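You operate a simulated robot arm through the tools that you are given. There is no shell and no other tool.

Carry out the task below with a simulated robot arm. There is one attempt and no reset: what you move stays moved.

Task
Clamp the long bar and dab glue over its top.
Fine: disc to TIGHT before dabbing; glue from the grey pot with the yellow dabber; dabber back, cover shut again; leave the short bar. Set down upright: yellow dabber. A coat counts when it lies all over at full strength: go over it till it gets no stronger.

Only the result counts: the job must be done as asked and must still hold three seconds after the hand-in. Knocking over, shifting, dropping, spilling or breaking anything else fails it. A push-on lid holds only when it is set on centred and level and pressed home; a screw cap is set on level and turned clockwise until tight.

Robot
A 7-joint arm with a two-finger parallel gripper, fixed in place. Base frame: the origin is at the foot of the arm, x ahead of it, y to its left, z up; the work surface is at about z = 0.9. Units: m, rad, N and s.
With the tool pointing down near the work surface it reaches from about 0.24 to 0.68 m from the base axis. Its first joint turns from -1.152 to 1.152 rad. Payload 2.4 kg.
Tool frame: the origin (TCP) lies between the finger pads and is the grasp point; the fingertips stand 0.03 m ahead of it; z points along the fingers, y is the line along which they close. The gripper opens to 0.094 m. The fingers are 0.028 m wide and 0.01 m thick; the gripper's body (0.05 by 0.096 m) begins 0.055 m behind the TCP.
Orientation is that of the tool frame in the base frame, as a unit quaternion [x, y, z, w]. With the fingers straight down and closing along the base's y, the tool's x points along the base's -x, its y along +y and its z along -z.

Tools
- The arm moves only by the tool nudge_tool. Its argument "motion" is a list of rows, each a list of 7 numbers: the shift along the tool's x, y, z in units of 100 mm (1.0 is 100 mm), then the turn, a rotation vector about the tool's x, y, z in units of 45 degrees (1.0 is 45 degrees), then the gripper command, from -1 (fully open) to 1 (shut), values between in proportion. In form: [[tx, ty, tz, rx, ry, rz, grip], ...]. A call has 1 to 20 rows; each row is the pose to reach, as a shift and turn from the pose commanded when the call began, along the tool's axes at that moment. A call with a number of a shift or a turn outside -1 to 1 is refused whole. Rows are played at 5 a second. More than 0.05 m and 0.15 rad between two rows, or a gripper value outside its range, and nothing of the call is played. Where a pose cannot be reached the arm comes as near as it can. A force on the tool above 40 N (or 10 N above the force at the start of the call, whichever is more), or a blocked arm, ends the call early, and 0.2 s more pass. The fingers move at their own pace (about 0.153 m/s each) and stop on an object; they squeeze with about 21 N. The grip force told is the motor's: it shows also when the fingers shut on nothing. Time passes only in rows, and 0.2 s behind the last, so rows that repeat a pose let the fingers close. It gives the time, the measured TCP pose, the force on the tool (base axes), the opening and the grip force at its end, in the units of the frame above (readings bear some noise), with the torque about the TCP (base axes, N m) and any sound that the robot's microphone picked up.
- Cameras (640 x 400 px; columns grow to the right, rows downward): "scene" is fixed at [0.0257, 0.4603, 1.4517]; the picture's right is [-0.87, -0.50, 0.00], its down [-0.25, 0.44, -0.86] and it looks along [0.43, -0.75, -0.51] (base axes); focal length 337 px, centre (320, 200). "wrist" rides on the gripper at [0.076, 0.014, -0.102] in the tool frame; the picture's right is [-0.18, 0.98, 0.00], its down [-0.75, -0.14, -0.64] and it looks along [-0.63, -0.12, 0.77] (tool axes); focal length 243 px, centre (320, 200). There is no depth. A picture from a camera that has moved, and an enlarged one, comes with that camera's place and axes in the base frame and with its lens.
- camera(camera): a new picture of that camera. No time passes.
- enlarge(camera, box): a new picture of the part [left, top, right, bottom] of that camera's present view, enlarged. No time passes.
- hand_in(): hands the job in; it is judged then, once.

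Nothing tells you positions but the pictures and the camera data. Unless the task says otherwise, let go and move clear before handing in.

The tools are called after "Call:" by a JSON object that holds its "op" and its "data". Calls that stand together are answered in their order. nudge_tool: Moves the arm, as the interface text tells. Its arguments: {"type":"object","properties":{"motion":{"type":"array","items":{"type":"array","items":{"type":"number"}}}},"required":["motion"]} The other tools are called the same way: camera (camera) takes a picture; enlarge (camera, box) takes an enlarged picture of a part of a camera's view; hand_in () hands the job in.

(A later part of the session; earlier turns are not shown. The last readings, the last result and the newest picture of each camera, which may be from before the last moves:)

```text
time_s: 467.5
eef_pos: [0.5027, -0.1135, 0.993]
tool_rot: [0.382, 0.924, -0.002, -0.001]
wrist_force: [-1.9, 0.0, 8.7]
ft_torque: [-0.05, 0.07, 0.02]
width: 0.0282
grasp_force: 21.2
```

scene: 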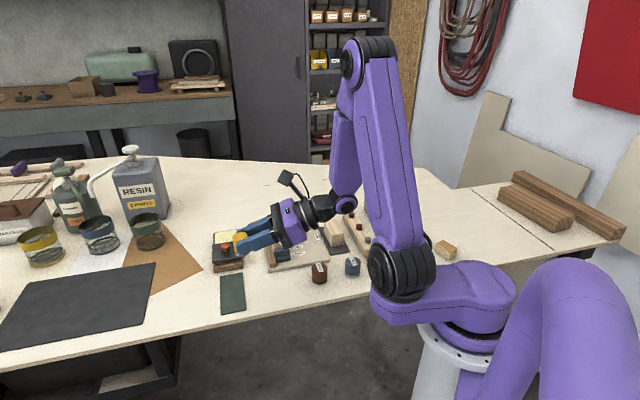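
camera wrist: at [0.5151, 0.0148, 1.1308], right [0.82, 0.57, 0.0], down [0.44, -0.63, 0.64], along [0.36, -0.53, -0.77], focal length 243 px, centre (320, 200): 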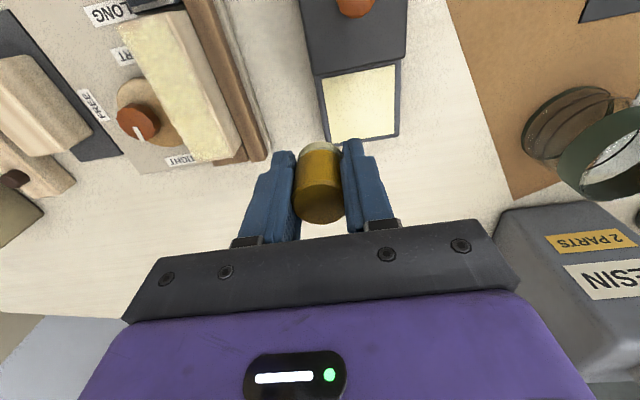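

Call:
{"op": "nudge_tool", "data": {"motion": [[0.04, 0, -0.05, 0, 0, 0, 1], [0.08, 0, 0, 0, 0, 0, 1], [0.08, 0, 0, 0, 0, 0, 1], [0.12, 0, -0.05, 0, 0, 0, 1], [0.16, 0, 0, 0, 0, 0, 1], [0.16, 0, 0, 0, 0, 0, 1], [0.2, 0, -0.05, 0, 0, 0, 1], [0.24, 0, 0, 0, 0, 0, 1], [0.24, 0, 0, 0, 0, 0, 1], [0.28, 0, -0.05, 0, 0, 0, 1], [0.32, 0, 0, 0, 0, 0, 1], [0.32, 0, 0, 0, 0, 0, 1], [0.36, 0, -0.05, 0, 0, 0, 1], [0.4, 0, 0.002, 0, 0, 0, 1], [0.4, 0, 0.002, 0, 0, 0, 1], [0.44, 0, -0.05, 0, 0, 0, 1], [0.48, 0, 0.002, 0, 0, 0, 1], [0.48, 0, 0.002, 0, 0, 0, 1]]}}

Call:
{"op": "nudge_tool", "data": {"motion": [[0.04, 0, -0.05, 0, 0, 0, 1], [0.08, 0, 0, 0, 0, 0, 1], [0.08, 0, 0, 0, 0, 0, 1], [0.12, 0, -0.05, 0, 0, 0, 1], [0.16, 0, 0, 0, 0, 0, 1], [0.16, 0, 0, 0, 0, 0, 1], [0.2, 0, -0.05, 0, 0, 0, 1], [0.24, 0, 0, 0, 0, 0, 1], [0.24, 0, 0, 0, 0, 0, 1], [0.28, 0, -0.05, 0, 0, 0, 1], [0.32, 0, 0, 0, 0, 0, 1], [0.32, 0, 0, 0, 0, 0, 1], [0.36, 0, -0.05, 0, 0, 0, 1], [0.4, 0, 0, 0, 0, 0, 1], [0.4, 0, 0, 0, 0, 0, 1]]}}

Call:
{"op": "nudge_tool", "data": {"motion": [[0, 0, -0.1, 0, 0, 0, 1], [-0.2, 0.2, -0.3, 0, 0, 0, 1], [-0.4, 0.45, -0.35, 0, 0, 0, 1], [-0.6, 0.65, -0.35, 0, 0, 0, 1], [-0.8, 0.85, -0.35, 0, 0, 0, 1], [-0.83, 0.85, -0.35, 0, 0, 0, 1], [-0.83, 0.85, -0.35, 0, 0, 0, 1]]}}

Call:
{"op": "enlarge", "data": {"camera": "wrist", "box": [115, 0, 245, 160]}}

Call:
{"op": "enlarge", "data": {"camera": "scene", "box": [272, 216, 304, 246]}}

```text
time_s: 471.3
eef_pos: [0.4689, -0.08, 0.993]
tool_rot: [0.382, 0.924, -0.001, -0.001]
wrist_force: [-1.3, -1.1, 9.8]
ft_torque: [-0.1, 0.06, -0.04]
width: 0.0282
grasp_force: 21.4
```

```text
time_s: 474.5
eef_pos: [0.4393, -0.0521, 0.9922]
tool_rot: [0.382, 0.924, -0.001, -0.001]
wrist_force: [-0.8, 0.4, 2.9]
ft_torque: [0.0, 0.04, -0.01]
width: 0.0282
grasp_force: 20.4
```

```text
time_s: 476.1
eef_pos: [0.5576, -0.049, 1.0278]
tool_rot: [0.382, 0.924, -0.002, -0.001]
wrist_force: [-0.1, -0.1, 0.2]
ft_torque: [-0.01, -0.02, 0.01]
width: 0.0284
grasp_force: 21.0
```

```text
2.50 times, centred on (180, 80) of wrist
camera zoom: at [0.5143, 0.0146, 1.1299], right [0.82, 0.57, 0.0], down [0.44, -0.63, 0.64], along [0.36, -0.53, -0.77], focal length 606 px, centre (670, 500)
```

zoom: 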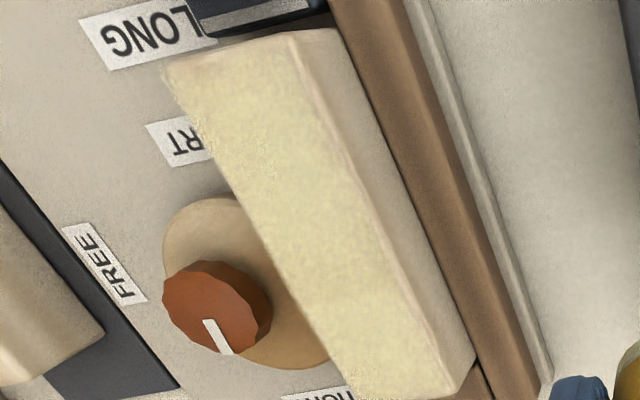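

```text
13.33 times, centred on (288, 231) of scene
camera zoom: at [0.0257, 0.4603, 1.4517], right [-0.87, -0.5, 0.0], down [-0.25, 0.44, -0.86], along [0.43, -0.75, -0.51], focal length 4488 px, centre (747, -213)
```

zoom: 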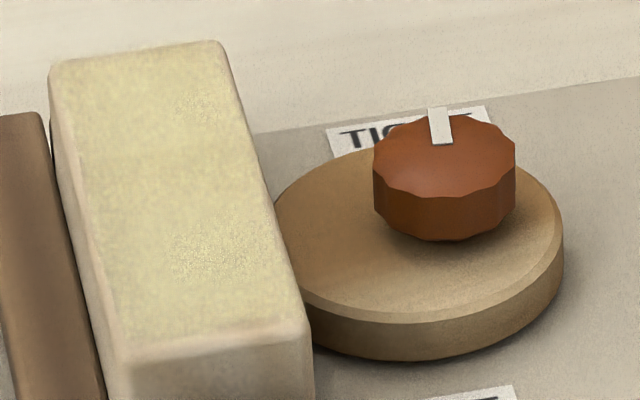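

Nearly uniform now. I'll do the disc-side lane with the new grip.

Call:
{"op": "nudge_tool", "data": {"motion": [[-0.01, 0.17, 0.05, 0, 0, 0, 1], [-0.017, 0.336, 0.18, 0, 0, 0, 1], [-0.017, 0.336, 0.34, 0, 0, 0, 1], [-0.017, 0.336, 0.48, 0, 0, 0, 1], [-0.017, 0.336, 0.57, 0, 0, 0, 1], [-0.017, 0.336, 0.592, 0, 0, 0, 1], [-0.017, 0.336, 0.592, 0, 0, 0, 1], [-0.017, 0.336, 0.592, 0, 0, 0, 1], [-0.017, 0.336, 0.592, 0, 0, 0, 1], [-0.017, 0.336, 0.592, 0, 0, 0, 1]]}}

Call:
{"op": "nudge_tool", "data": {"motion": [[0, 0, 0, 0, 0, 0, 1], [0, 0, -0.05, 0, 0, 0, 1], [0, 0, -0.18, 0, 0, 0, 1], [0, 0, -0.35, 0, 0, 0, 1], [0, 0, -0.5, 0, 0, 0, 1], [0, -0.15, -0.5, 0, 0, 0, 1], [0, -0.32, -0.5, 0, 0, 0, 1], [0, -0.5, -0.5, 0, 0, 0, 1], [-0.02, -0.68, -0.5, 0, 0, 0, 1], [-0.04, -0.85, -0.5, 0, 0, 0, 1], [-0.06, -1, -0.5, 0, 0, 0, 1], [-0.06, -1, -0.5, 0, 0, 0, 1]]}}

Call:
{"op": "nudge_tool", "data": {"motion": [[0, -0.17, 0, 0, 0, 0, 1], [0, -0.33, 0.08, 0, 0, 0, 1], [0, -0.33, 0.18, 0, 0, 0, 1], [0, -0.33, 0.24, 0, 0, 0, 1], [0, -0.33, 0.252, 0, 0, 0, 1], [0, -0.33, 0.252, 0, 0, 0, 1]]}}

```text
time_s: 478.3
eef_pos: [0.5836, -0.0269, 0.9683]
tool_rot: [0.382, 0.924, -0.002, 0.0]
wrist_force: [-0.6, 0.7, 5.4]
ft_torque: [0.04, 0.01, 0.01]
width: 0.0283
grasp_force: 20.6
```

```text
time_s: 480.9
eef_pos: [0.5165, -0.1016, 1.018]
tool_rot: [0.382, 0.924, -0.002, -0.001]
wrist_force: [-0.6, -0.6, -0.4]
ft_torque: [-0.01, 0.01, 0.02]
width: 0.0281
grasp_force: 20.3
```

```text
time_s: 482.3
eef_pos: [0.4938, -0.1255, 0.9917]
tool_rot: [0.382, 0.924, -0.001, -0.002]
wrist_force: [-0.5, -0.1, 1.2]
ft_torque: [0.0, 0.0, -0.03]
width: 0.0283
grasp_force: 20.6
```

Contact is light here, so I'll press slightly deeper along this lane.

Call:
{"op": "nudge_tool", "data": {"motion": [[0, 0, 0.006, 0, 0, 0, 1], [0, 0, 0.006, 0, 0, 0, 1], [0.04, 0, -0.05, 0, 0, 0, 1], [0.08, 0, 0.006, 0, 0, 0, 1], [0.08, 0, 0.006, 0, 0, 0, 1], [0.12, 0, -0.05, 0, 0, 0, 1], [0.16, 0, 0.006, 0, 0, 0, 1], [0.16, 0, 0.006, 0, 0, 0, 1], [0.2, 0, -0.05, 0, 0, 0, 1], [0.24, 0, 0.006, 0, 0, 0, 1], [0.24, 0, 0.006, 0, 0, 0, 1], [0.28, 0, -0.05, 0, 0, 0, 1], [0.32, 0, 0.006, 0, 0, 0, 1], [0.32, 0, 0.006, 0, 0, 0, 1], [0.36, 0, -0.05, 0, 0, 0, 1], [0.4, 0, 0.006, 0, 0, 0, 1], [0.4, 0, 0.006, 0, 0, 0, 1], [0.44, 0, -0.05, 0, 0, 0, 1], [0.48, 0, 0.006, 0, 0, 0, 1], [0.48, 0, 0.006, 0, 0, 0, 1]]}}

Call:
{"op": "nudge_tool", "data": {"motion": [[0.04, 0, -0.05, 0, 0, 0, 1], [0.08, 0, 0, 0, 0, 0, 1], [0.08, 0, 0, 0, 0, 0, 1], [0.12, 0, -0.05, 0, 0, 0, 1], [0.16, 0, 0, 0, 0, 0, 1], [0.16, 0, 0, 0, 0, 0, 1], [0.2, 0, -0.05, 0, 0, 0, 1], [0.24, 0, 0, 0, 0, 0, 1], [0.24, 0, 0, 0, 0, 0, 1], [0.28, 0, -0.05, 0, 0, 0, 1], [0.32, 0, 0, 0, 0, 0, 1], [0.32, 0, 0, 0, 0, 0, 1], [0.36, 0, -0.05, 0, 0, 0, 1], [0.41, 0, 0, 0, 0, 0, 1], [0.41, 0, 0, 0, 0, 0, 1]]}}

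Call:
{"op": "nudge_tool", "data": {"motion": [[0, 0, -0.1, 0, 0, 0, 1], [-0.2, 0.2, -0.3, 0, 0, 0, 1], [-0.4, 0.45, -0.35, 0, 0, 0, 1], [-0.6, 0.65, -0.35, 0, 0, 0, 1], [-0.8, 0.85, -0.35, 0, 0, 0, 1], [-0.83, 1, -0.35, 0, 0, 0, 1], [-0.83, 1, -0.35, 0, 0, 0, 1]]}}

Call:
{"op": "enlarge", "data": {"camera": "wrist", "box": [115, 0, 245, 160]}}

Call:
{"op": "enlarge", "data": {"camera": "scene", "box": [272, 216, 304, 246]}}

```text
time_s: 486.5
eef_pos: [0.4607, -0.0925, 0.9916]
tool_rot: [0.383, 0.924, -0.001, -0.001]
wrist_force: [-1.1, -1.5, 8.9]
ft_torque: [-0.02, 0.0, 0.01]
width: 0.0283
grasp_force: 21.0
```

```text
time_s: 489.7
eef_pos: [0.4313, -0.0614, 0.9919]
tool_rot: [0.382, 0.924, -0.001, -0.001]
wrist_force: [-1.3, -0.4, 6.8]
ft_torque: [0.0, -0.01, -0.01]
width: 0.0283
grasp_force: 21.0
```

```text
time_s: 491.3
eef_pos: [0.5609, -0.0508, 1.0251]
tool_rot: [0.381, 0.924, -0.001, -0.002]
wrist_force: [-0.2, -0.1, -1.3]
ft_torque: [0.02, 0.0, 0.01]
width: 0.0285
grasp_force: 21.0
```

```text
2.50 times, centred on (180, 80) of wrist
camera zoom: at [0.5169, 0.0129, 1.1293], right [0.82, 0.57, 0.0], down [0.44, -0.63, 0.64], along [0.36, -0.53, -0.77], focal length 606 px, centre (670, 500)
```

zoom: 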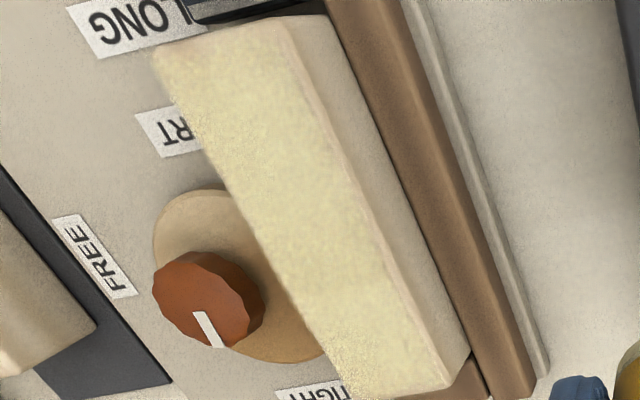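

```text
13.33 times, centred on (288, 231) of scene
camera zoom: at [0.0257, 0.4603, 1.4517], right [-0.87, -0.5, 0.0], down [-0.25, 0.44, -0.86], along [0.43, -0.75, -0.51], focal length 4488 px, centre (747, -213)
```

zoom: 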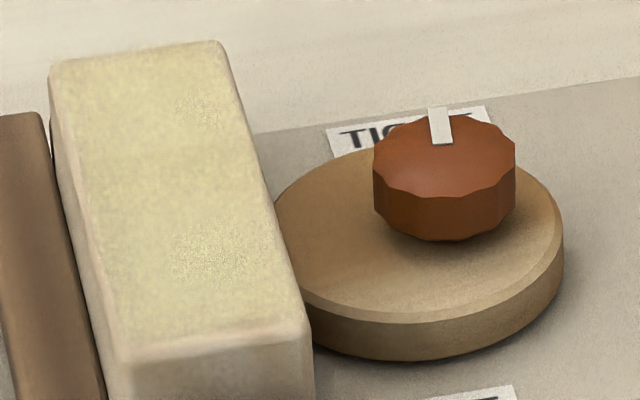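

Changes are now small. I'll do one more centre pass with a firm dip, then another look.

Call:
{"op": "nudge_tool", "data": {"motion": [[0.01, 0.17, 0.05, 0, 0, 0, 1], [0.02, 0.325, 0.18, 0, 0, 0, 1], [0.02, 0.325, 0.34, 0, 0, 0, 1], [0.02, 0.325, 0.48, 0, 0, 0, 1], [0.02, 0.325, 0.57, 0, 0, 0, 1], [0.02, 0.325, 0.598, 0, 0, 0, 1], [0.02, 0.325, 0.598, 0, 0, 0, 1], [0.02, 0.325, 0.598, 0, 0, 0, 1], [0.02, 0.325, 0.598, 0, 0, 0, 1], [0.02, 0.325, 0.598, 0, 0, 0, 1]]}}

Call:
{"op": "nudge_tool", "data": {"motion": [[0, 0, 0, 0, 0, 0, 1], [0, 0, -0.05, 0, 0, 0, 1], [0, 0, -0.18, 0, 0, 0, 1], [0, 0, -0.35, 0, 0, 0, 1], [0, 0, -0.5, 0, 0, 0, 1], [0, -0.15, -0.5, 0, 0, 0, 1], [0, -0.32, -0.5, 0, 0, 0, 1], [0, -0.5, -0.5, 0, 0, 0, 1], [-0.02, -0.68, -0.5, 0, 0, 0, 1], [-0.04, -0.85, -0.5, 0, 0, 0, 1], [-0.06, -1, -0.5, 0, 0, 0, 1], [-0.06, -1, -0.5, 0, 0, 0, 1]]}}

Call:
{"op": "nudge_tool", "data": {"motion": [[0, -0.13, 0, 0, 0, 0, 1], [0, -0.25, 0.08, 0, 0, 0, 1], [0, -0.25, 0.18, 0, 0, 0, 1], [0, -0.25, 0.24, 0, 0, 0, 1], [0, -0.25, 0.252, 0, 0, 0, 1], [0, -0.25, 0.252, 0, 0, 0, 1]]}}

```text
time_s: 493.5
eef_pos: [0.5814, -0.0267, 0.9675]
tool_rot: [0.382, 0.924, -0.001, 0.0]
wrist_force: [-2.7, 0.7, 12.8]
ft_torque: [0.04, 0.04, -0.01]
width: 0.0283
grasp_force: 21.3
```

```text
time_s: 496.1
eef_pos: [0.5147, -0.1017, 1.0175]
tool_rot: [0.382, 0.924, -0.001, -0.001]
wrist_force: [0.2, 0.3, -0.8]
ft_torque: [-0.01, 0.01, -0.03]
width: 0.0286
grasp_force: 21.0
```

```text
time_s: 497.5
eef_pos: [0.4974, -0.1179, 0.9924]
tool_rot: [0.381, 0.924, -0.001, 0.0]
wrist_force: [-1.7, -0.4, 9.3]
ft_torque: [0.02, 0.09, 0.0]
width: 0.0282
grasp_force: 21.6
```

Call:
{"op": "nudge_tool", "data": {"motion": [[0.04, 0, -0.05, 0, 0, 0, 1], [0.08, 0, 0.002, 0, 0, 0, 1], [0.08, 0, 0.002, 0, 0, 0, 1], [0.12, 0, -0.05, 0, 0, 0, 1], [0.16, 0, 0.002, 0, 0, 0, 1], [0.16, 0, 0.002, 0, 0, 0, 1], [0.2, 0, -0.05, 0, 0, 0, 1], [0.24, 0, 0.002, 0, 0, 0, 1], [0.24, 0, 0.002, 0, 0, 0, 1], [0.28, 0, -0.05, 0, 0, 0, 1], [0.32, 0, 0.002, 0, 0, 0, 1], [0.32, 0, 0.002, 0, 0, 0, 1], [0.36, 0, -0.05, 0, 0, 0, 1], [0.4, 0, 0.003, 0, 0, 0, 1], [0.4, 0, 0.003, 0, 0, 0, 1], [0.44, 0, -0.05, 0, 0, 0, 1], [0.48, 0, 0.003, 0, 0, 0, 1], [0.48, 0, 0.003, 0, 0, 0, 1]]}}

Call:
{"op": "nudge_tool", "data": {"motion": [[0.04, 0, -0.05, 0, 0, 0, 1], [0.08, 0, 0, 0, 0, 0, 1], [0.08, 0, 0, 0, 0, 0, 1], [0.12, 0, -0.05, 0, 0, 0, 1], [0.16, 0, 0, 0, 0, 0, 1], [0.16, 0, 0, 0, 0, 0, 1], [0.2, 0, -0.05, 0, 0, 0, 1], [0.24, 0, 0, 0, 0, 0, 1], [0.24, 0, 0, 0, 0, 0, 1], [0.28, 0, -0.05, 0, 0, 0, 1], [0.32, 0, 0.002, 0, 0, 0, 1], [0.32, 0, 0.002, 0, 0, 0, 1], [0.36, 0, -0.05, 0, 0, 0, 1], [0.42, 0, 0.002, 0, 0, 0, 1], [0.42, 0, 0.002, 0, 0, 0, 1]]}}

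Call:
{"op": "nudge_tool", "data": {"motion": [[0, 0, -0.1, 0, 0, 0, 1], [-0.2, 0.2, -0.3, 0, 0, 0, 1], [-0.4, 0.45, -0.35, 0, 0, 0, 1], [-0.6, 0.65, -0.35, 0, 0, 0, 1], [-0.8, 0.85, -0.35, 0, 0, 0, 1], [-0.84, 0.93, -0.35, 0, 0, 0, 1], [-0.84, 0.93, -0.35, 0, 0, 0, 1]]}}

Call:
{"op": "enlarge", "data": {"camera": "wrist", "box": [115, 0, 245, 160]}}

Call:
{"op": "enlarge", "data": {"camera": "scene", "box": [272, 216, 304, 246]}}

```text
time_s: 501.3
eef_pos: [0.4643, -0.0856, 0.9918]
tool_rot: [0.382, 0.924, -0.001, 0.0]
wrist_force: [-1.5, -0.9, 9.7]
ft_torque: [-0.04, -0.01, -0.03]
width: 0.0282
grasp_force: 20.9
```

```text
time_s: 504.5
eef_pos: [0.4353, -0.0554, 0.991]
tool_rot: [0.383, 0.924, -0.002, 0.001]
wrist_force: [-0.4, -3.2, 12.8]
ft_torque: [-0.18, -0.05, -0.01]
width: 0.0284
grasp_force: 20.8
```

```text
time_s: 506.1
eef_pos: [0.5603, -0.0477, 1.0273]
tool_rot: [0.382, 0.924, -0.001, -0.002]
wrist_force: [0.3, -0.3, 0.2]
ft_torque: [0.02, -0.01, 0.01]
width: 0.028
grasp_force: 21.4
```

```text
2.50 times, centred on (180, 80) of wrist
camera zoom: at [0.5159, 0.0149, 1.1297], right [0.82, 0.57, 0.0], down [0.44, -0.63, 0.64], along [0.36, -0.53, -0.77], focal length 606 px, centre (670, 500)
```

zoom: 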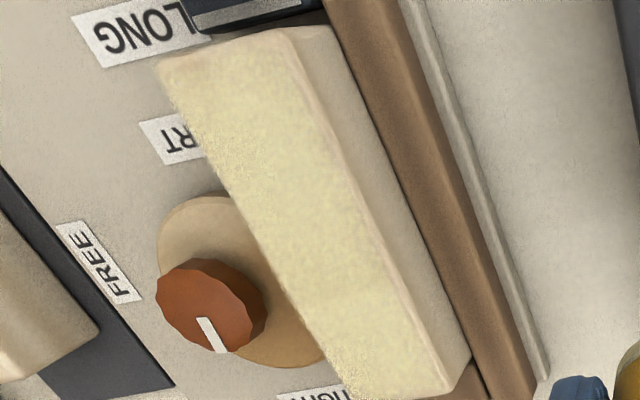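

```text
13.33 times, centred on (288, 231) of scene
camera zoom: at [0.0257, 0.4603, 1.4517], right [-0.87, -0.5, 0.0], down [-0.25, 0.44, -0.86], along [0.43, -0.75, -0.51], focal length 4488 px, centre (747, -213)
```

zoom: 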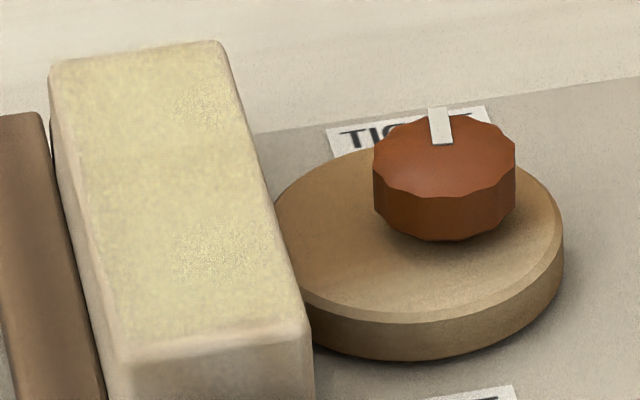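

The centre pass made no visible difference, so the coat looks saturated there. I'll inspect the ends and edges closely.

Call:
{"op": "enlarge", "data": {"camera": "wrist", "box": [140, 0, 190, 50]}}

Call:
{"op": "enlarge", "data": {"camera": "wrist", "box": [170, 80, 240, 165]}}

Call:
{"op": "enlarge", "data": {"camera": "scene", "box": [275, 230, 300, 250]}}

Call:
{"op": "enlarge", "data": {"camera": "scene", "box": [273, 216, 293, 232]}}

```text
8.00 times, centred on (165, 25) of wrist
camera zoom: at [0.5159, 0.0149, 1.1297], right [0.82, 0.57, 0.0], down [0.44, -0.63, 0.64], along [0.36, -0.53, -0.77], focal length 1941 px, centre (1560, 1600)
```

zoom: 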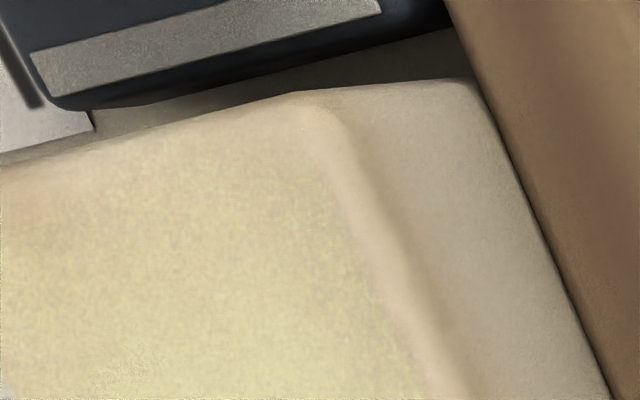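

```text
4.71 times, centred on (205, 122) of wrist
camera zoom: at [0.5159, 0.0149, 1.1297], right [0.82, 0.57, 0.0], down [0.44, -0.63, 0.64], along [0.36, -0.53, -0.77], focal length 1142 px, centre (861, 565)
```

zoom: 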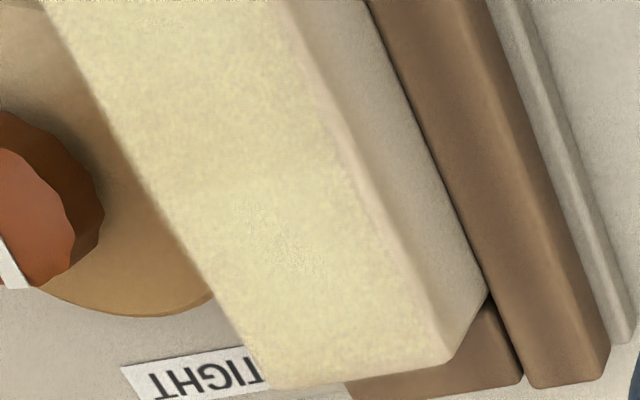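

```text
16.00 times, centred on (288, 240) of scene
camera zoom: at [0.0257, 0.4603, 1.4517], right [-0.87, -0.5, 0.0], down [-0.25, 0.44, -0.86], along [0.43, -0.75, -0.51], focal length 5386 px, centre (840, -440)
```

zoom: 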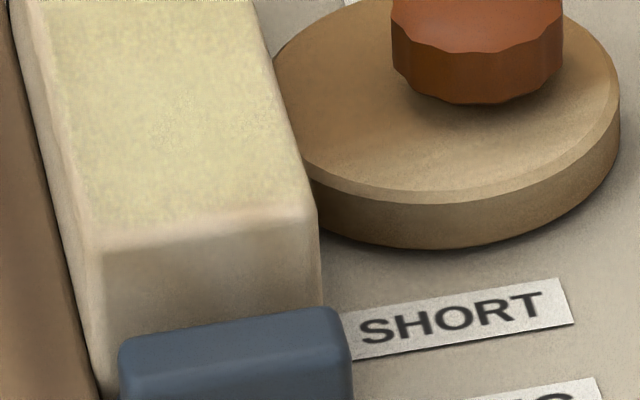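

```text
16.00 times, centred on (283, 224) of scene
camera zoom: at [0.0257, 0.4603, 1.4517], right [-0.87, -0.5, 0.0], down [-0.25, 0.44, -0.86], along [0.43, -0.75, -0.51], focal length 5386 px, centre (912, -184)
```

zoom: 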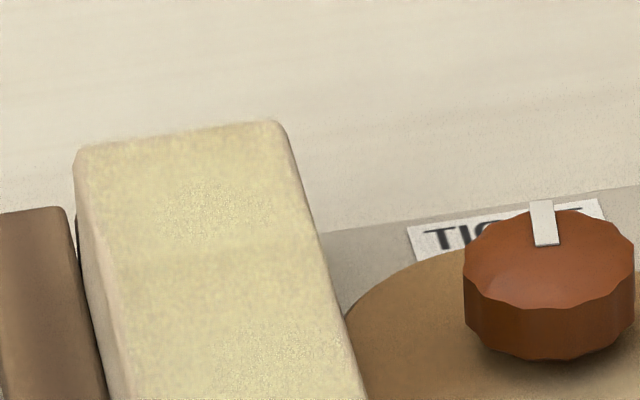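

The near-end strip of about 6–8 mm and its corners are still weaker. I'll reload and work that end with a dense grid.

Call:
{"op": "nudge_tool", "data": {"motion": [[0, 0.17, 0.05, 0, 0, 0, 1], [0, 0.307, 0.18, 0, 0, 0, 1], [0, 0.307, 0.34, 0, 0, 0, 1], [0, 0.307, 0.48, 0, 0, 0, 1], [0, 0.307, 0.57, 0, 0, 0, 1], [0, 0.307, 0.595, 0, 0, 0, 1], [0, 0.307, 0.595, 0, 0, 0, 1], [0, 0.307, 0.595, 0, 0, 0, 1], [0, 0.307, 0.595, 0, 0, 0, 1], [0, 0.307, 0.595, 0, 0, 0, 1]]}}

Call:
{"op": "nudge_tool", "data": {"motion": [[0, 0, 0, 0, 0, 0, 1], [0, 0, -0.05, 0, 0, 0, 1], [0, 0, -0.18, 0, 0, 0, 1], [0, 0, -0.35, 0, 0, 0, 1], [0, 0, -0.5, 0, 0, 0, 1], [0.1, -0.15, -0.5, 0, 0, 0, 1], [0.22, -0.32, -0.5, 0, 0, 0, 1], [0.35, -0.5, -0.5, 0, 0, 0, 1], [0.47, -0.68, -0.5, 0, 0, 0, 1], [0.59, -0.85, -0.5, 0, 0, 0, 1], [0.73, -1, -0.5, 0, 0, 0, 1], [0.73, -1, -0.5, 0, 0, 0, 1]]}}

Call:
{"op": "nudge_tool", "data": {"motion": [[0.05, -0.08, 0, 0, 0, 0, 1], [0.09, -0.16, 0.08, 0, 0, 0, 1], [0.09, -0.16, 0.18, 0, 0, 0, 1], [0.09, -0.16, 0.24, 0, 0, 0, 1], [0.09, -0.16, 0.254, 0, 0, 0, 1], [0.09, -0.16, 0.254, 0, 0, 0, 1]]}}

```text
time_s: 508.3
eef_pos: [0.5824, -0.0273, 0.9677]
tool_rot: [0.382, 0.924, -0.001, 0.0]
wrist_force: [-1.5, 0.5, 13.5]
ft_torque: [0.03, 0.01, 0.01]
width: 0.0282
grasp_force: 21.3
```

```text
time_s: 510.9
eef_pos: [0.4595, -0.0468, 1.0167]
tool_rot: [0.382, 0.924, 0.0, -0.002]
wrist_force: [0.2, -0.2, -0.7]
ft_torque: [-0.03, -0.01, -0.02]
width: 0.0285
grasp_force: 21.1
```

```text
time_s: 512.3
eef_pos: [0.4421, -0.0514, 0.9916]
tool_rot: [0.382, 0.924, -0.001, -0.001]
wrist_force: [-1.4, -0.6, 7.9]
ft_torque: [-0.02, 0.04, -0.01]
width: 0.0282
grasp_force: 21.1
```

Call:
{"op": "nudge_tool", "data": {"motion": [[0.04, 0, -0.05, 0, 0, 0, 1], [0.04, 0, 0.002, 0, 0, 0, 1], [0.04, 0, 0.002, 0, 0, 0, 1], [0.04, -0.06, -0.05, 0, 0, 0, 1], [0.04, -0.06, 0.002, 0, 0, 0, 1], [0.04, -0.06, 0.002, 0, 0, 0, 1], [0.04, -0.12, -0.05, 0, 0, 0, 1], [0.04, -0.12, 0.002, 0, 0, 0, 1], [0.04, -0.12, 0.002, 0, 0, 0, 1], [0.04, -0.18, -0.05, 0, 0, 0, 1], [0.04, -0.18, 0.002, 0, 0, 0, 1], [0.04, -0.18, 0.002, 0, 0, 0, 1], [0, -0.18, -0.05, 0, 0, 0, 1], [0, -0.18, 0.002, 0, 0, 0, 1], [0, -0.18, 0.002, 0, 0, 0, 1], [0, -0.12, -0.05, 0, 0, 0, 1], [0, -0.12, 0.002, 0, 0, 0, 1], [0, -0.12, 0.002, 0, 0, 0, 1]]}}

Call:
{"op": "nudge_tool", "data": {"motion": [[0, 0.06, -0.05, 0, 0, 0, 1], [0, 0.06, 0.002, 0, 0, 0, 1], [0, 0.06, 0.002, 0, 0, 0, 1], [0, 0.12, -0.05, 0, 0, 0, 1], [0, 0.12, 0.002, 0, 0, 0, 1], [0, 0.12, 0.002, 0, 0, 0, 1], [0.04, 0.1, -0.05, 0, 0, 0, 1], [0.04, 0.1, 0.002, 0, 0, 0, 1], [0.04, 0.1, 0.002, 0, 0, 0, 1], [0.04, 0.02, -0.05, 0, 0, 0, 1], [0.04, 0.02, 0.002, 0, 0, 0, 1], [0.04, 0.02, 0.002, 0, 0, 0, 1], [0.04, -0.06, -0.05, 0, 0, 0, 1], [0.04, -0.06, 0.002, 0, 0, 0, 1], [0.04, -0.06, 0.002, 0, 0, 0, 1]]}}

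Call:
{"op": "nudge_tool", "data": {"motion": [[0, 0, -0.1, 0, 0, 0, 1], [-0.2, 0.2, -0.3, 0, 0, 0, 1], [-0.4, 0.45, -0.35, 0, 0, 0, 1], [-0.6, 0.65, -0.35, 0, 0, 0, 1], [-0.8, 0.85, -0.35, 0, 0, 0, 1], [-0.85, 0.99, -0.35, 0, 0, 0, 1], [-0.85, 0.99, -0.35, 0, 0, 0, 1]]}}

Call:
{"op": "enlarge", "data": {"camera": "wrist", "box": [140, 0, 190, 50]}}

Call:
{"op": "enlarge", "data": {"camera": "scene", "box": [275, 230, 300, 250]}}

```text
time_s: 516.1
eef_pos: [0.4337, -0.0601, 0.9913]
tool_rot: [0.382, 0.924, -0.001, 0.0]
wrist_force: [-2.3, 0.6, 12.0]
ft_torque: [0.05, 0.03, -0.01]
width: 0.0282
grasp_force: 21.2
```

```text
time_s: 519.3
eef_pos: [0.4267, -0.0619, 0.9916]
tool_rot: [0.382, 0.924, -0.001, -0.001]
wrist_force: [-3.2, -0.2, 14.5]
ft_torque: [-0.05, 0.02, -0.04]
width: 0.0283
grasp_force: 20.8
```

```text
time_s: 520.9
eef_pos: [0.555, -0.0506, 1.0266]
tool_rot: [0.382, 0.924, -0.001, -0.001]
wrist_force: [0.3, 0.7, 0.2]
ft_torque: [0.01, -0.02, 0.02]
width: 0.0281
grasp_force: 21.4
```

```text
8.00 times, centred on (165, 25) of wrist
camera zoom: at [0.5115, 0.0127, 1.1289], right [0.82, 0.57, 0.0], down [0.44, -0.63, 0.64], along [0.36, -0.53, -0.77], focal length 1941 px, centre (1560, 1600)
```

zoom: 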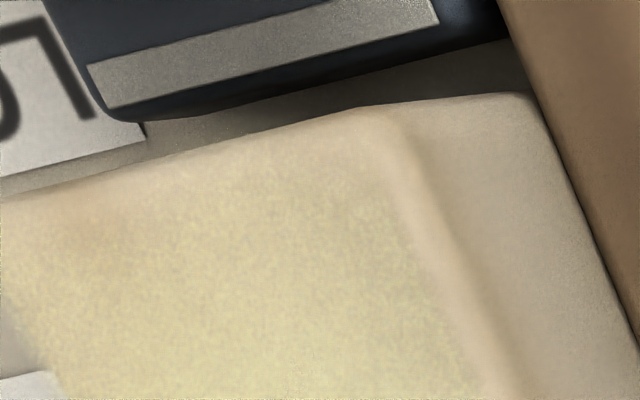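

```text
16.00 times, centred on (288, 240) of scene
camera zoom: at [0.0257, 0.4603, 1.4517], right [-0.87, -0.5, 0.0], down [-0.25, 0.44, -0.86], along [0.43, -0.75, -0.51], focal length 5386 px, centre (840, -440)
```

zoom: 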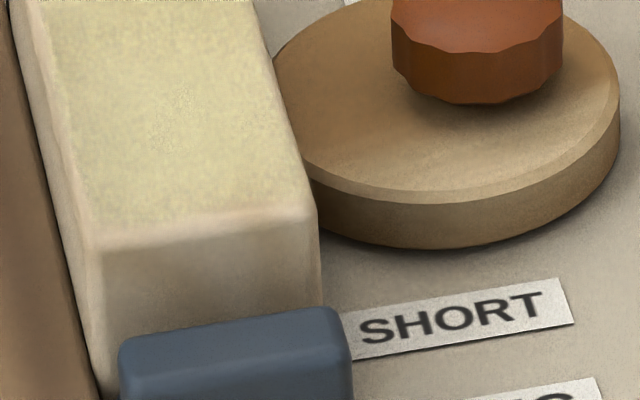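

Better. The disc-side near corner still needs more, so I'll reload and focus there.

Call:
{"op": "nudge_tool", "data": {"motion": [[-0.02, 0.17, 0.05, 0, 0, 0, 1], [-0.02, 0.365, 0.18, 0, 0, 0, 1], [-0.02, 0.365, 0.34, 0, 0, 0, 1], [-0.02, 0.365, 0.48, 0, 0, 0, 1], [-0.02, 0.365, 0.57, 0, 0, 0, 1], [-0.02, 0.365, 0.592, 0, 0, 0, 1], [-0.02, 0.365, 0.592, 0, 0, 0, 1], [-0.02, 0.365, 0.592, 0, 0, 0, 1], [-0.02, 0.365, 0.592, 0, 0, 0, 1], [-0.02, 0.365, 0.592, 0, 0, 0, 1]]}}

Call:
{"op": "nudge_tool", "data": {"motion": [[0, 0, 0, 0, 0, 0, 1], [0, 0, -0.05, 0, 0, 0, 1], [0, 0, -0.18, 0, 0, 0, 1], [0, 0, -0.35, 0, 0, 0, 1], [0, 0, -0.5, 0, 0, 0, 1], [0.1, -0.15, -0.5, 0, 0, 0, 1], [0.22, -0.32, -0.5, 0, 0, 0, 1], [0.35, -0.5, -0.5, 0, 0, 0, 1], [0.47, -0.68, -0.5, 0, 0, 0, 1], [0.59, -0.85, -0.5, 0, 0, 0, 1], [0.73, -1, -0.5, 0, 0, 0, 1], [0.73, -1, -0.5, 0, 0, 0, 1]]}}

Call:
{"op": "nudge_tool", "data": {"motion": [[0.05, -0.17, 0, 0, 0, 0, 1], [0.11, -0.34, 0.08, 0, 0, 0, 1], [0.11, -0.34, 0.18, 0, 0, 0, 1], [0.11, -0.34, 0.24, 0, 0, 0, 1], [0.11, -0.34, 0.254, 0, 0, 0, 1], [0.11, -0.34, 0.254, 0, 0, 0, 1]]}}

```text
time_s: 523.1
eef_pos: [0.5828, -0.026, 0.9661]
tool_rot: [0.381, 0.925, -0.001, 0.0]
wrist_force: [-2.3, 0.0, 14.3]
ft_torque: [-0.03, 0.02, 0.06]
width: 0.028
grasp_force: 20.9
```

```text
time_s: 525.7
eef_pos: [0.4599, -0.0447, 1.0158]
tool_rot: [0.382, 0.924, -0.002, -0.002]
wrist_force: [1.0, -0.8, 0.3]
ft_torque: [-0.02, -0.01, -0.01]
width: 0.0284
grasp_force: 21.1
```

```text
time_s: 527.1
eef_pos: [0.4297, -0.0631, 0.9923]
tool_rot: [0.382, 0.924, -0.002, -0.001]
wrist_force: [-0.3, -1.2, 5.7]
ft_torque: [-0.05, 0.02, 0.01]
width: 0.0281
grasp_force: 20.6
```

Call:
{"op": "nudge_tool", "data": {"motion": [[0.02, -0.02, -0.05, 0, 0, 0, 1], [0.02, -0.02, 0.004, 0, 0, 0, 1], [0.02, -0.02, 0.004, 0, 0, 0, 1], [0.04, -0.04, -0.05, 0, 0, 0, 1], [0.04, -0.04, 0.002, 0, 0, 0, 1], [0.04, -0.04, 0.002, 0, 0, 0, 1], [0.04, 0.02, -0.05, 0, 0, 0, 1], [0.04, 0.02, 0.004, 0, 0, 0, 1], [0.04, 0.02, 0.004, 0, 0, 0, 1], [0, -0.03, -0.05, 0, 0, 0, 1], [0, -0.03, 0.004, 0, 0, 0, 1], [0, -0.03, 0.004, 0, 0, 0, 1], [0.04, -0.02, -0.05, 0, 0, 0, 1], [0.04, -0.02, 0.004, 0, 0, 0, 1], [0.04, -0.02, 0.004, 0, 0, 0, 1], [0.04, 0.08, -0.05, 0, 0, 0, 1], [0.04, 0.08, 0.004, 0, 0, 0, 1], [0.04, 0.08, 0.004, 0, 0, 0, 1]]}}

Call:
{"op": "nudge_tool", "data": {"motion": [[-0.08, -0.11, -0.05, 0, 0, 0, 1], [-0.08, -0.11, 0, 0, 0, 0, 1], [-0.08, -0.11, 0, 0, 0, 0, 1], [-0.16, -0.11, -0.05, 0, 0, 0, 1], [-0.16, -0.11, 0, 0, 0, 0, 1], [-0.16, -0.11, 0, 0, 0, 0, 1], [-0.24, -0.11, -0.05, 0, 0, 0, 1], [-0.24, -0.11, 0, 0, 0, 0, 1], [-0.24, -0.11, 0, 0, 0, 0, 1], [-0.32, -0.11, -0.05, 0, 0, 0, 1], [-0.32, -0.11, 0, 0, 0, 0, 1], [-0.32, -0.11, 0, 0, 0, 0, 1]]}}

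Call:
{"op": "nudge_tool", "data": {"motion": [[0, 0, -0.1, 0, 0, 0, 1], [-0.15, 0.2, -0.3, 0, 0, 0, 1], [-0.3, 0.45, -0.35, 0, 0, 0, 1], [-0.45, 0.7, -0.35, 0, 0, 0, 1], [-0.5, 0.95, -0.35, 0, 0, 0, 1], [-0.5, 1, -0.35, 0, 0, 0, 1], [-0.5, 1, -0.35, 0, 0, 0, 1]]}}

Call:
{"op": "enlarge", "data": {"camera": "wrist", "box": [115, 0, 245, 160]}}

Call:
{"op": "enlarge", "data": {"camera": "wrist", "box": [140, 0, 190, 50]}}

Call:
{"op": "enlarge", "data": {"camera": "scene", "box": [272, 216, 304, 246]}}

```text
time_s: 530.9
eef_pos: [0.4325, -0.0541, 0.9915]
tool_rot: [0.381, 0.924, 0.0, -0.001]
wrist_force: [-2.0, 0.4, 14.3]
ft_torque: [-0.02, 0.0, -0.07]
width: 0.0283
grasp_force: 20.4
```

```text
time_s: 533.5
eef_pos: [0.4474, -0.0841, 0.991]
tool_rot: [0.382, 0.924, -0.001, 0.0]
wrist_force: [-1.2, -0.5, 10.1]
ft_torque: [0.0, 0.04, 0.0]
width: 0.0283
grasp_force: 20.9
```

```text
time_s: 535.1
eef_pos: [0.5535, -0.048, 1.0257]
tool_rot: [0.381, 0.924, -0.002, -0.001]
wrist_force: [0.8, 0.2, -0.6]
ft_torque: [0.02, 0.01, 0.03]
width: 0.0281
grasp_force: 20.7
```

```text
2.50 times, centred on (180, 80) of wrist
camera zoom: at [0.5085, 0.0154, 1.1289], right [0.82, 0.57, 0.0], down [0.44, -0.63, 0.64], along [0.36, -0.53, -0.77], focal length 606 px, centre (670, 500)
```

zoom: 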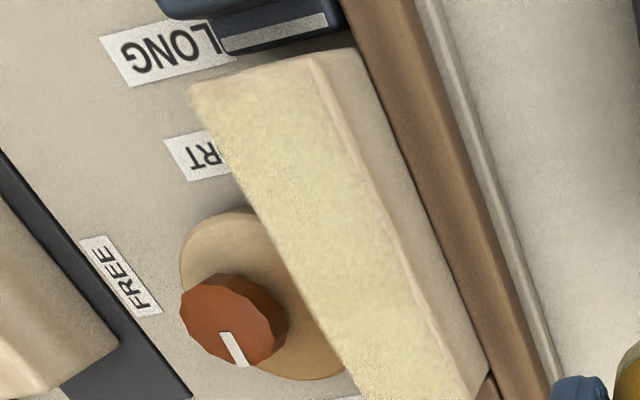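

```text
8.00 times, centred on (165, 25) of wrist
camera zoom: at [0.5085, 0.0154, 1.1289], right [0.82, 0.57, 0.0], down [0.44, -0.63, 0.64], along [0.36, -0.53, -0.77], focal length 1941 px, centre (1560, 1600)
```

zoom: 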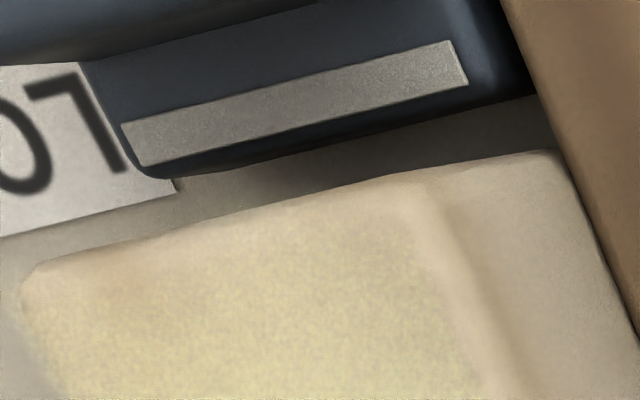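

```text
13.33 times, centred on (288, 231) of scene
camera zoom: at [0.0257, 0.4604, 1.4517], right [-0.87, -0.5, 0.0], down [-0.25, 0.44, -0.86], along [0.43, -0.75, -0.51], focal length 4488 px, centre (747, -213)
```

zoom: 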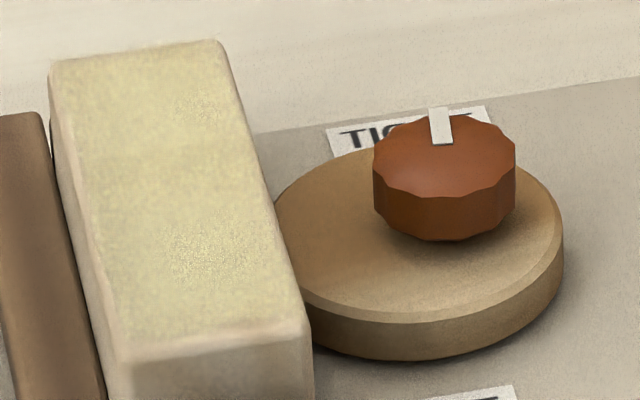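

Very even now. I'll do one more load shared between the near-end edge and the far-end edge, as a saturation check.

Call:
{"op": "nudge_tool", "data": {"motion": [[-0.05, 0.17, 0.05, 0, 0, 0, 1], [-0.05, 0.365, 0.18, 0, 0, 0, 1], [-0.05, 0.365, 0.34, 0, 0, 0, 1], [-0.05, 0.365, 0.48, 0, 0, 0, 1], [-0.05, 0.365, 0.57, 0, 0, 0, 1], [-0.05, 0.365, 0.592, 0, 0, 0, 1], [-0.05, 0.365, 0.592, 0, 0, 0, 1], [-0.05, 0.365, 0.592, 0, 0, 0, 1], [-0.05, 0.365, 0.592, 0, 0, 0, 1], [-0.05, 0.365, 0.592, 0, 0, 0, 1]]}}

Call:
{"op": "nudge_tool", "data": {"motion": [[0, 0, 0, 0, 0, 0, 1], [0, 0, -0.05, 0, 0, 0, 1], [0, 0, -0.18, 0, 0, 0, 1], [0, 0, -0.35, 0, 0, 0, 1], [0, 0, -0.5, 0, 0, 0, 1], [0.1, -0.15, -0.5, 0, 0, 0, 1], [0.22, -0.32, -0.5, 0, 0, 0, 1], [0.35, -0.5, -0.5, 0, 0, 0, 1], [0.47, -0.68, -0.5, 0, 0, 0, 1], [0.59, -0.85, -0.5, 0, 0, 0, 1], [0.73, -1, -0.5, 0, 0, 0, 1], [0.73, -1, -0.5, 0, 0, 0, 1]]}}

Call:
{"op": "nudge_tool", "data": {"motion": [[0.05, -0.08, 0, 0, 0, 0, 1], [0.12, -0.15, 0.08, 0, 0, 0, 1], [0.12, -0.15, 0.18, 0, 0, 0, 1], [0.12, -0.15, 0.24, 0, 0, 0, 1], [0.12, -0.15, 0.254, 0, 0, 0, 1], [0.12, -0.15, 0.254, 0, 0, 0, 1]]}}

```text
time_s: 537.3
eef_pos: [0.5821, -0.0265, 0.9681]
tool_rot: [0.381, 0.925, 0.0, 0.0]
wrist_force: [-0.8, -0.2, 7.0]
ft_torque: [0.0, -0.01, -0.04]
width: 0.0283
grasp_force: 21.1
```

```text
time_s: 539.9
eef_pos: [0.4597, -0.0443, 1.0161]
tool_rot: [0.382, 0.924, -0.001, -0.001]
wrist_force: [-0.4, 0.8, -0.3]
ft_torque: [0.0, 0.02, 0.02]
width: 0.0283
grasp_force: 21.2
```

```text
time_s: 541.3
eef_pos: [0.4396, -0.0472, 0.9909]
tool_rot: [0.382, 0.924, -0.002, -0.002]
wrist_force: [-0.7, 0.0, 1.4]
ft_torque: [-0.04, 0.01, -0.01]
width: 0.0281
grasp_force: 21.4
```

Call:
{"op": "nudge_tool", "data": {"motion": [[0, 0, 0.007, 0, 0, 0, 1], [0, 0, 0.007, 0, 0, 0, 1], [0, -0.05, -0.05, 0, 0, 0, 1], [0, -0.05, 0.007, 0, 0, 0, 1], [0, -0.05, 0.007, 0, 0, 0, 1], [0, -0.1, -0.05, 0, 0, 0, 1], [0, -0.1, 0.007, 0, 0, 0, 1], [0, -0.1, 0.007, 0, 0, 0, 1], [0, -0.15, -0.05, 0, 0, 0, 1], [0, -0.15, 0.007, 0, 0, 0, 1], [0, -0.15, 0.007, 0, 0, 0, 1], [0, -0.2, -0.05, 0, 0, 0, 1], [0, -0.2, 0.007, 0, 0, 0, 1], [0, -0.2, 0.007, 0, 0, 0, 1], [-0.04, -0.17, -0.05, 0, 0, 0, 1], [-0.04, -0.17, 0.007, 0, 0, 0, 1], [-0.04, -0.08, -0.05, 0, 0, 0, 1], [-0.04, -0.08, 0.007, 0, 0, 0, 1], [-0.04, 0, -0.05, 0, 0, 0, 1], [-0.04, 0, 0.007, 0, 0, 0, 1]]}}

Call:
{"op": "nudge_tool", "data": {"motion": [[0, 0, -0.08, 0, 0, 0, 1], [-0.25, -0.02, -0.08, 0, 0, 0, 1], [-0.5, -0.02, -0.08, 0, 0, 0, 1], [-0.75, -0.02, -0.08, 0, 0, 0, 1], [-0.92, -0.02, -0.06, 0, 0, 0, 1], [-0.92, -0.02, 0, 0, 0, 0, 1], [-0.92, -0.02, 0, 0, 0, 0, 1], [-0.92, -0.07, -0.05, 0, 0, 0, 1], [-0.92, -0.07, 0, 0, 0, 0, 1], [-0.92, -0.07, 0, 0, 0, 0, 1], [-0.92, -0.12, -0.05, 0, 0, 0, 1], [-0.92, -0.12, 0, 0, 0, 0, 1], [-0.92, -0.12, 0, 0, 0, 0, 1], [-0.92, -0.18, -0.05, 0, 0, 0, 1], [-0.92, -0.18, 0, 0, 0, 0, 1], [-0.92, -0.18, 0, 0, 0, 0, 1]]}}

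Call:
{"op": "nudge_tool", "data": {"motion": [[0, 0, -0.1, 0, 0, 0, 1], [0, 0.2, -0.3, 0, 0, 0, 1], [0.1, 0.45, -0.35, 0, 0, 0, 1], [0.1, 0.7, -0.35, 0, 0, 0, 1], [0.1, 0.95, -0.35, 0, 0, 0, 1], [0.1, 1, -0.35, 0, 0, 0, 1], [0.1, 1, -0.35, 0, 0, 0, 1]]}}

Call:
{"op": "enlarge", "data": {"camera": "wrist", "box": [115, 0, 245, 160]}}

Call:
{"op": "enlarge", "data": {"camera": "scene", "box": [272, 216, 304, 246]}}

```text
time_s: 545.5
eef_pos: [0.4437, -0.0493, 0.9915]
tool_rot: [0.382, 0.924, -0.001, -0.001]
wrist_force: [-1.2, -0.4, 5.0]
ft_torque: [-0.02, 0.05, -0.05]
width: 0.0281
grasp_force: 20.7
```

```text
time_s: 548.9
eef_pos: [0.4954, -0.1274, 0.9921]
tool_rot: [0.382, 0.924, -0.001, -0.001]
wrist_force: [-3.5, 0.6, 12.9]
ft_torque: [0.07, 0.19, -0.01]
width: 0.0284
grasp_force: 21.0
```

```text
time_s: 550.5
eef_pos: [0.5593, -0.0502, 1.0249]
tool_rot: [0.382, 0.924, -0.001, -0.001]
wrist_force: [-0.6, 0.1, -0.3]
ft_torque: [0.01, 0.01, -0.01]
width: 0.0281
grasp_force: 21.1
```

```text
2.50 times, centred on (180, 80) of wrist
camera zoom: at [0.5153, 0.0134, 1.1287], right [0.82, 0.57, 0.0], down [0.44, -0.63, 0.64], along [0.36, -0.53, -0.77], focal length 606 px, centre (670, 500)
```

zoom: 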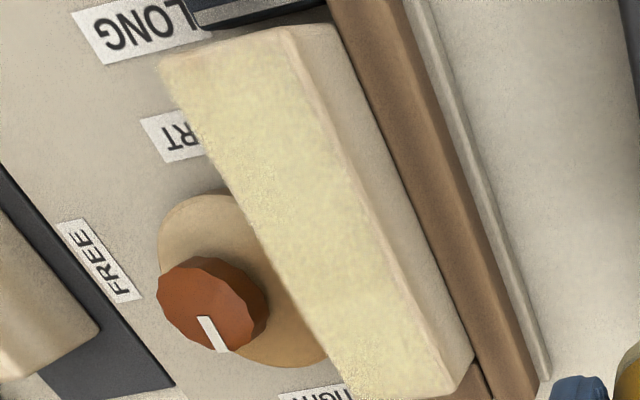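

```text
13.33 times, centred on (288, 231) of scene
camera zoom: at [0.0257, 0.4604, 1.4517], right [-0.87, -0.5, 0.0], down [-0.25, 0.44, -0.86], along [0.43, -0.75, -0.51], focal length 4488 px, centre (747, -213)
```

zoom: 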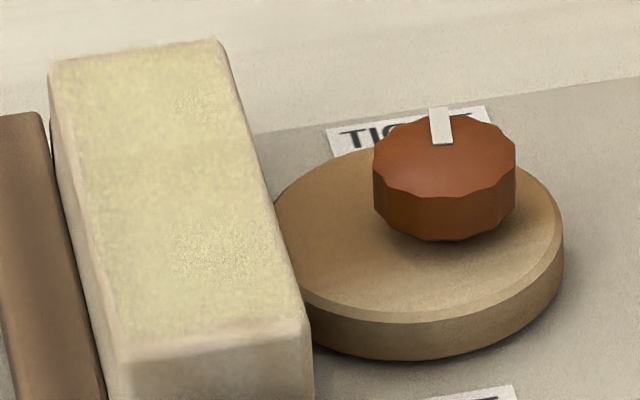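

No further change, so the coat is uniform and saturated. Now I'll return the dabber to its original place.

Call:
{"op": "nudge_tool", "data": {"motion": [[0.1, -0.05, -0.1, 0, 0, 0, 1], [0.25, -0.11, -0.15, 0, 0, 0, 1], [0.4, -0.18, -0.15, 0, 0, 0, 1], [0.56, -0.25, -0.15, 0, 0, 0, 1], [0.72, -0.33, -0.15, 0, 0, 0, 1], [0.86, -0.4, -0.15, 0, 0, 0, 1], [0.933, -0.43, -0.15, 0, 0, 0, 1], [0.933, -0.43, -0.15, 0, 0, 0, 1]]}}

Call:
{"op": "nudge_tool", "data": {"motion": [[0.1, -0.05, 0, 0, 0, 0, 1], [0.25, -0.11, 0, 0, 0, 0, 1], [0.4, -0.18, 0, 0, 0, 0, 1], [0.56, -0.25, 0, 0, 0, 0, 1], [0.72, -0.33, 0, 0, 0, 0, 1], [0.86, -0.4, 0, 0, 0, 0, 1], [0.933, -0.43, 0, 0, 0, 0, 1], [0.933, -0.43, 0, 0, 0, 0, 1]]}}

```text
time_s: 552.3
eef_pos: [0.4617, -0.0145, 1.0407]
tool_rot: [0.382, 0.924, -0.002, -0.001]
wrist_force: [0.4, 0.0, -1.2]
ft_torque: [0.0, -0.01, -0.02]
width: 0.0281
grasp_force: 21.0
```

```text
time_s: 554.1
eef_pos: [0.3658, 0.02, 1.0404]
tool_rot: [0.382, 0.924, -0.001, -0.002]
wrist_force: [-0.3, 0.5, -0.1]
ft_torque: [0.0, -0.02, 0.02]
width: 0.0284
grasp_force: 21.0
```

Call:
{"op": "nudge_tool", "data": {"motion": [[0, 0.01, 0.2, 0, 0, 0, 1], [0, 0.01, 0.42, 0, 0, 0, 1], [0, 0.01, 0.64, 0, 0, 0, 1], [0, 0.01, 0.82, 0, 0, 0, 1], [0, 0.01, 0.92, 0, 0, 0, 1], [0, 0.01, 0.95, 0, 0, 0, 1], [0, 0.01, 0.95, 0, 0, 0, 1]]}}

Call:
{"op": "nudge_tool", "data": {"motion": [[0, 0, 0.01, 0, 0, 0, 1], [0, 0, 0.02, 0, 0, 0, 1], [0, 0, 0.02, 0, 0, 0, 1]]}}

```text
time_s: 555.7
eef_pos: [0.3674, 0.0206, 0.9452]
tool_rot: [0.382, 0.924, -0.001, -0.002]
wrist_force: [0.1, 0.7, 0.4]
ft_torque: [-0.01, -0.03, 0.02]
width: 0.0281
grasp_force: 21.3
```

```text
time_s: 556.5
eef_pos: [0.3678, 0.0212, 0.9431]
tool_rot: [0.383, 0.924, -0.002, -0.002]
wrist_force: [-0.2, 0.3, -0.5]
ft_torque: [-0.01, 0.05, -0.01]
width: 0.0279
grasp_force: 21.2
```

Call:
{"op": "nudge_tool", "data": {"motion": [[0, 0, 0.008, 0, 0, 0, 1], [0, 0, 0.015, 0, 0, 0, 1], [0, 0, 0.015, 0, 0, 0, 1]]}}

Call:
{"op": "enlarge", "data": {"camera": "scene", "box": [255, 220, 335, 300]}}

```text
time_s: 557.3
eef_pos: [0.3663, 0.0211, 0.943]
tool_rot: [0.381, 0.924, -0.001, -0.002]
wrist_force: [0.2, 0.1, -0.4]
ft_torque: [0.03, 0.02, 0.0]
width: 0.0283
grasp_force: 21.1
```

```text
5.00 times, centred on (295, 260) of scene
camera zoom: at [0.0257, 0.4603, 1.4517], right [-0.87, -0.5, 0.0], down [-0.25, 0.44, -0.86], along [0.43, -0.75, -0.51], focal length 1683 px, centre (445, -100)
```

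zoom: 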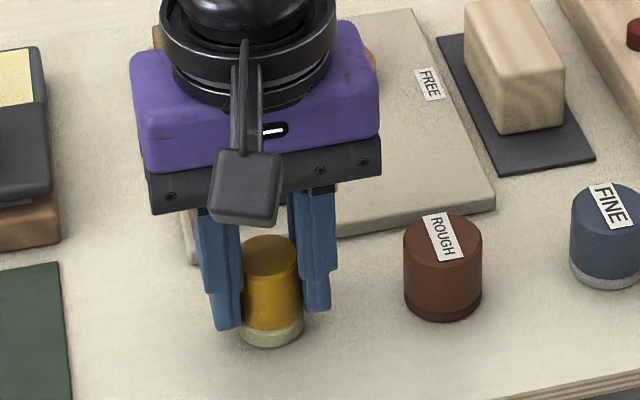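

Call:
{"op": "nudge_tool", "data": {"motion": [[0, 0, 0.008, 0, 0, 0, 1], [0, 0, 0.015, 0, 0, 0, 1], [0, 0, 0.015, 0, 0, 0, 1]]}}

Call:
{"op": "nudge_tool", "data": {"motion": [[0, 0, 0.008, 0, 0, 0, 1], [0, 0, 0.008, 0, 0, 0, 1]]}}

```text
time_s: 558.1
eef_pos: [0.3673, 0.0218, 0.9406]
tool_rot: [0.382, 0.924, -0.001, 0.0]
wrist_force: [-2.7, -1.0, 16.8]
ft_torque: [-0.01, 0.07, -0.02]
width: 0.0282
grasp_force: 20.5
```

```text
time_s: 558.7
eef_pos: [0.3676, 0.0207, 0.9399]
tool_rot: [0.382, 0.924, 0.0, -0.001]
wrist_force: [0.2, 0.7, 19.0]
ft_torque: [0.01, 0.01, -0.01]
width: 0.0283
grasp_force: 21.1
```

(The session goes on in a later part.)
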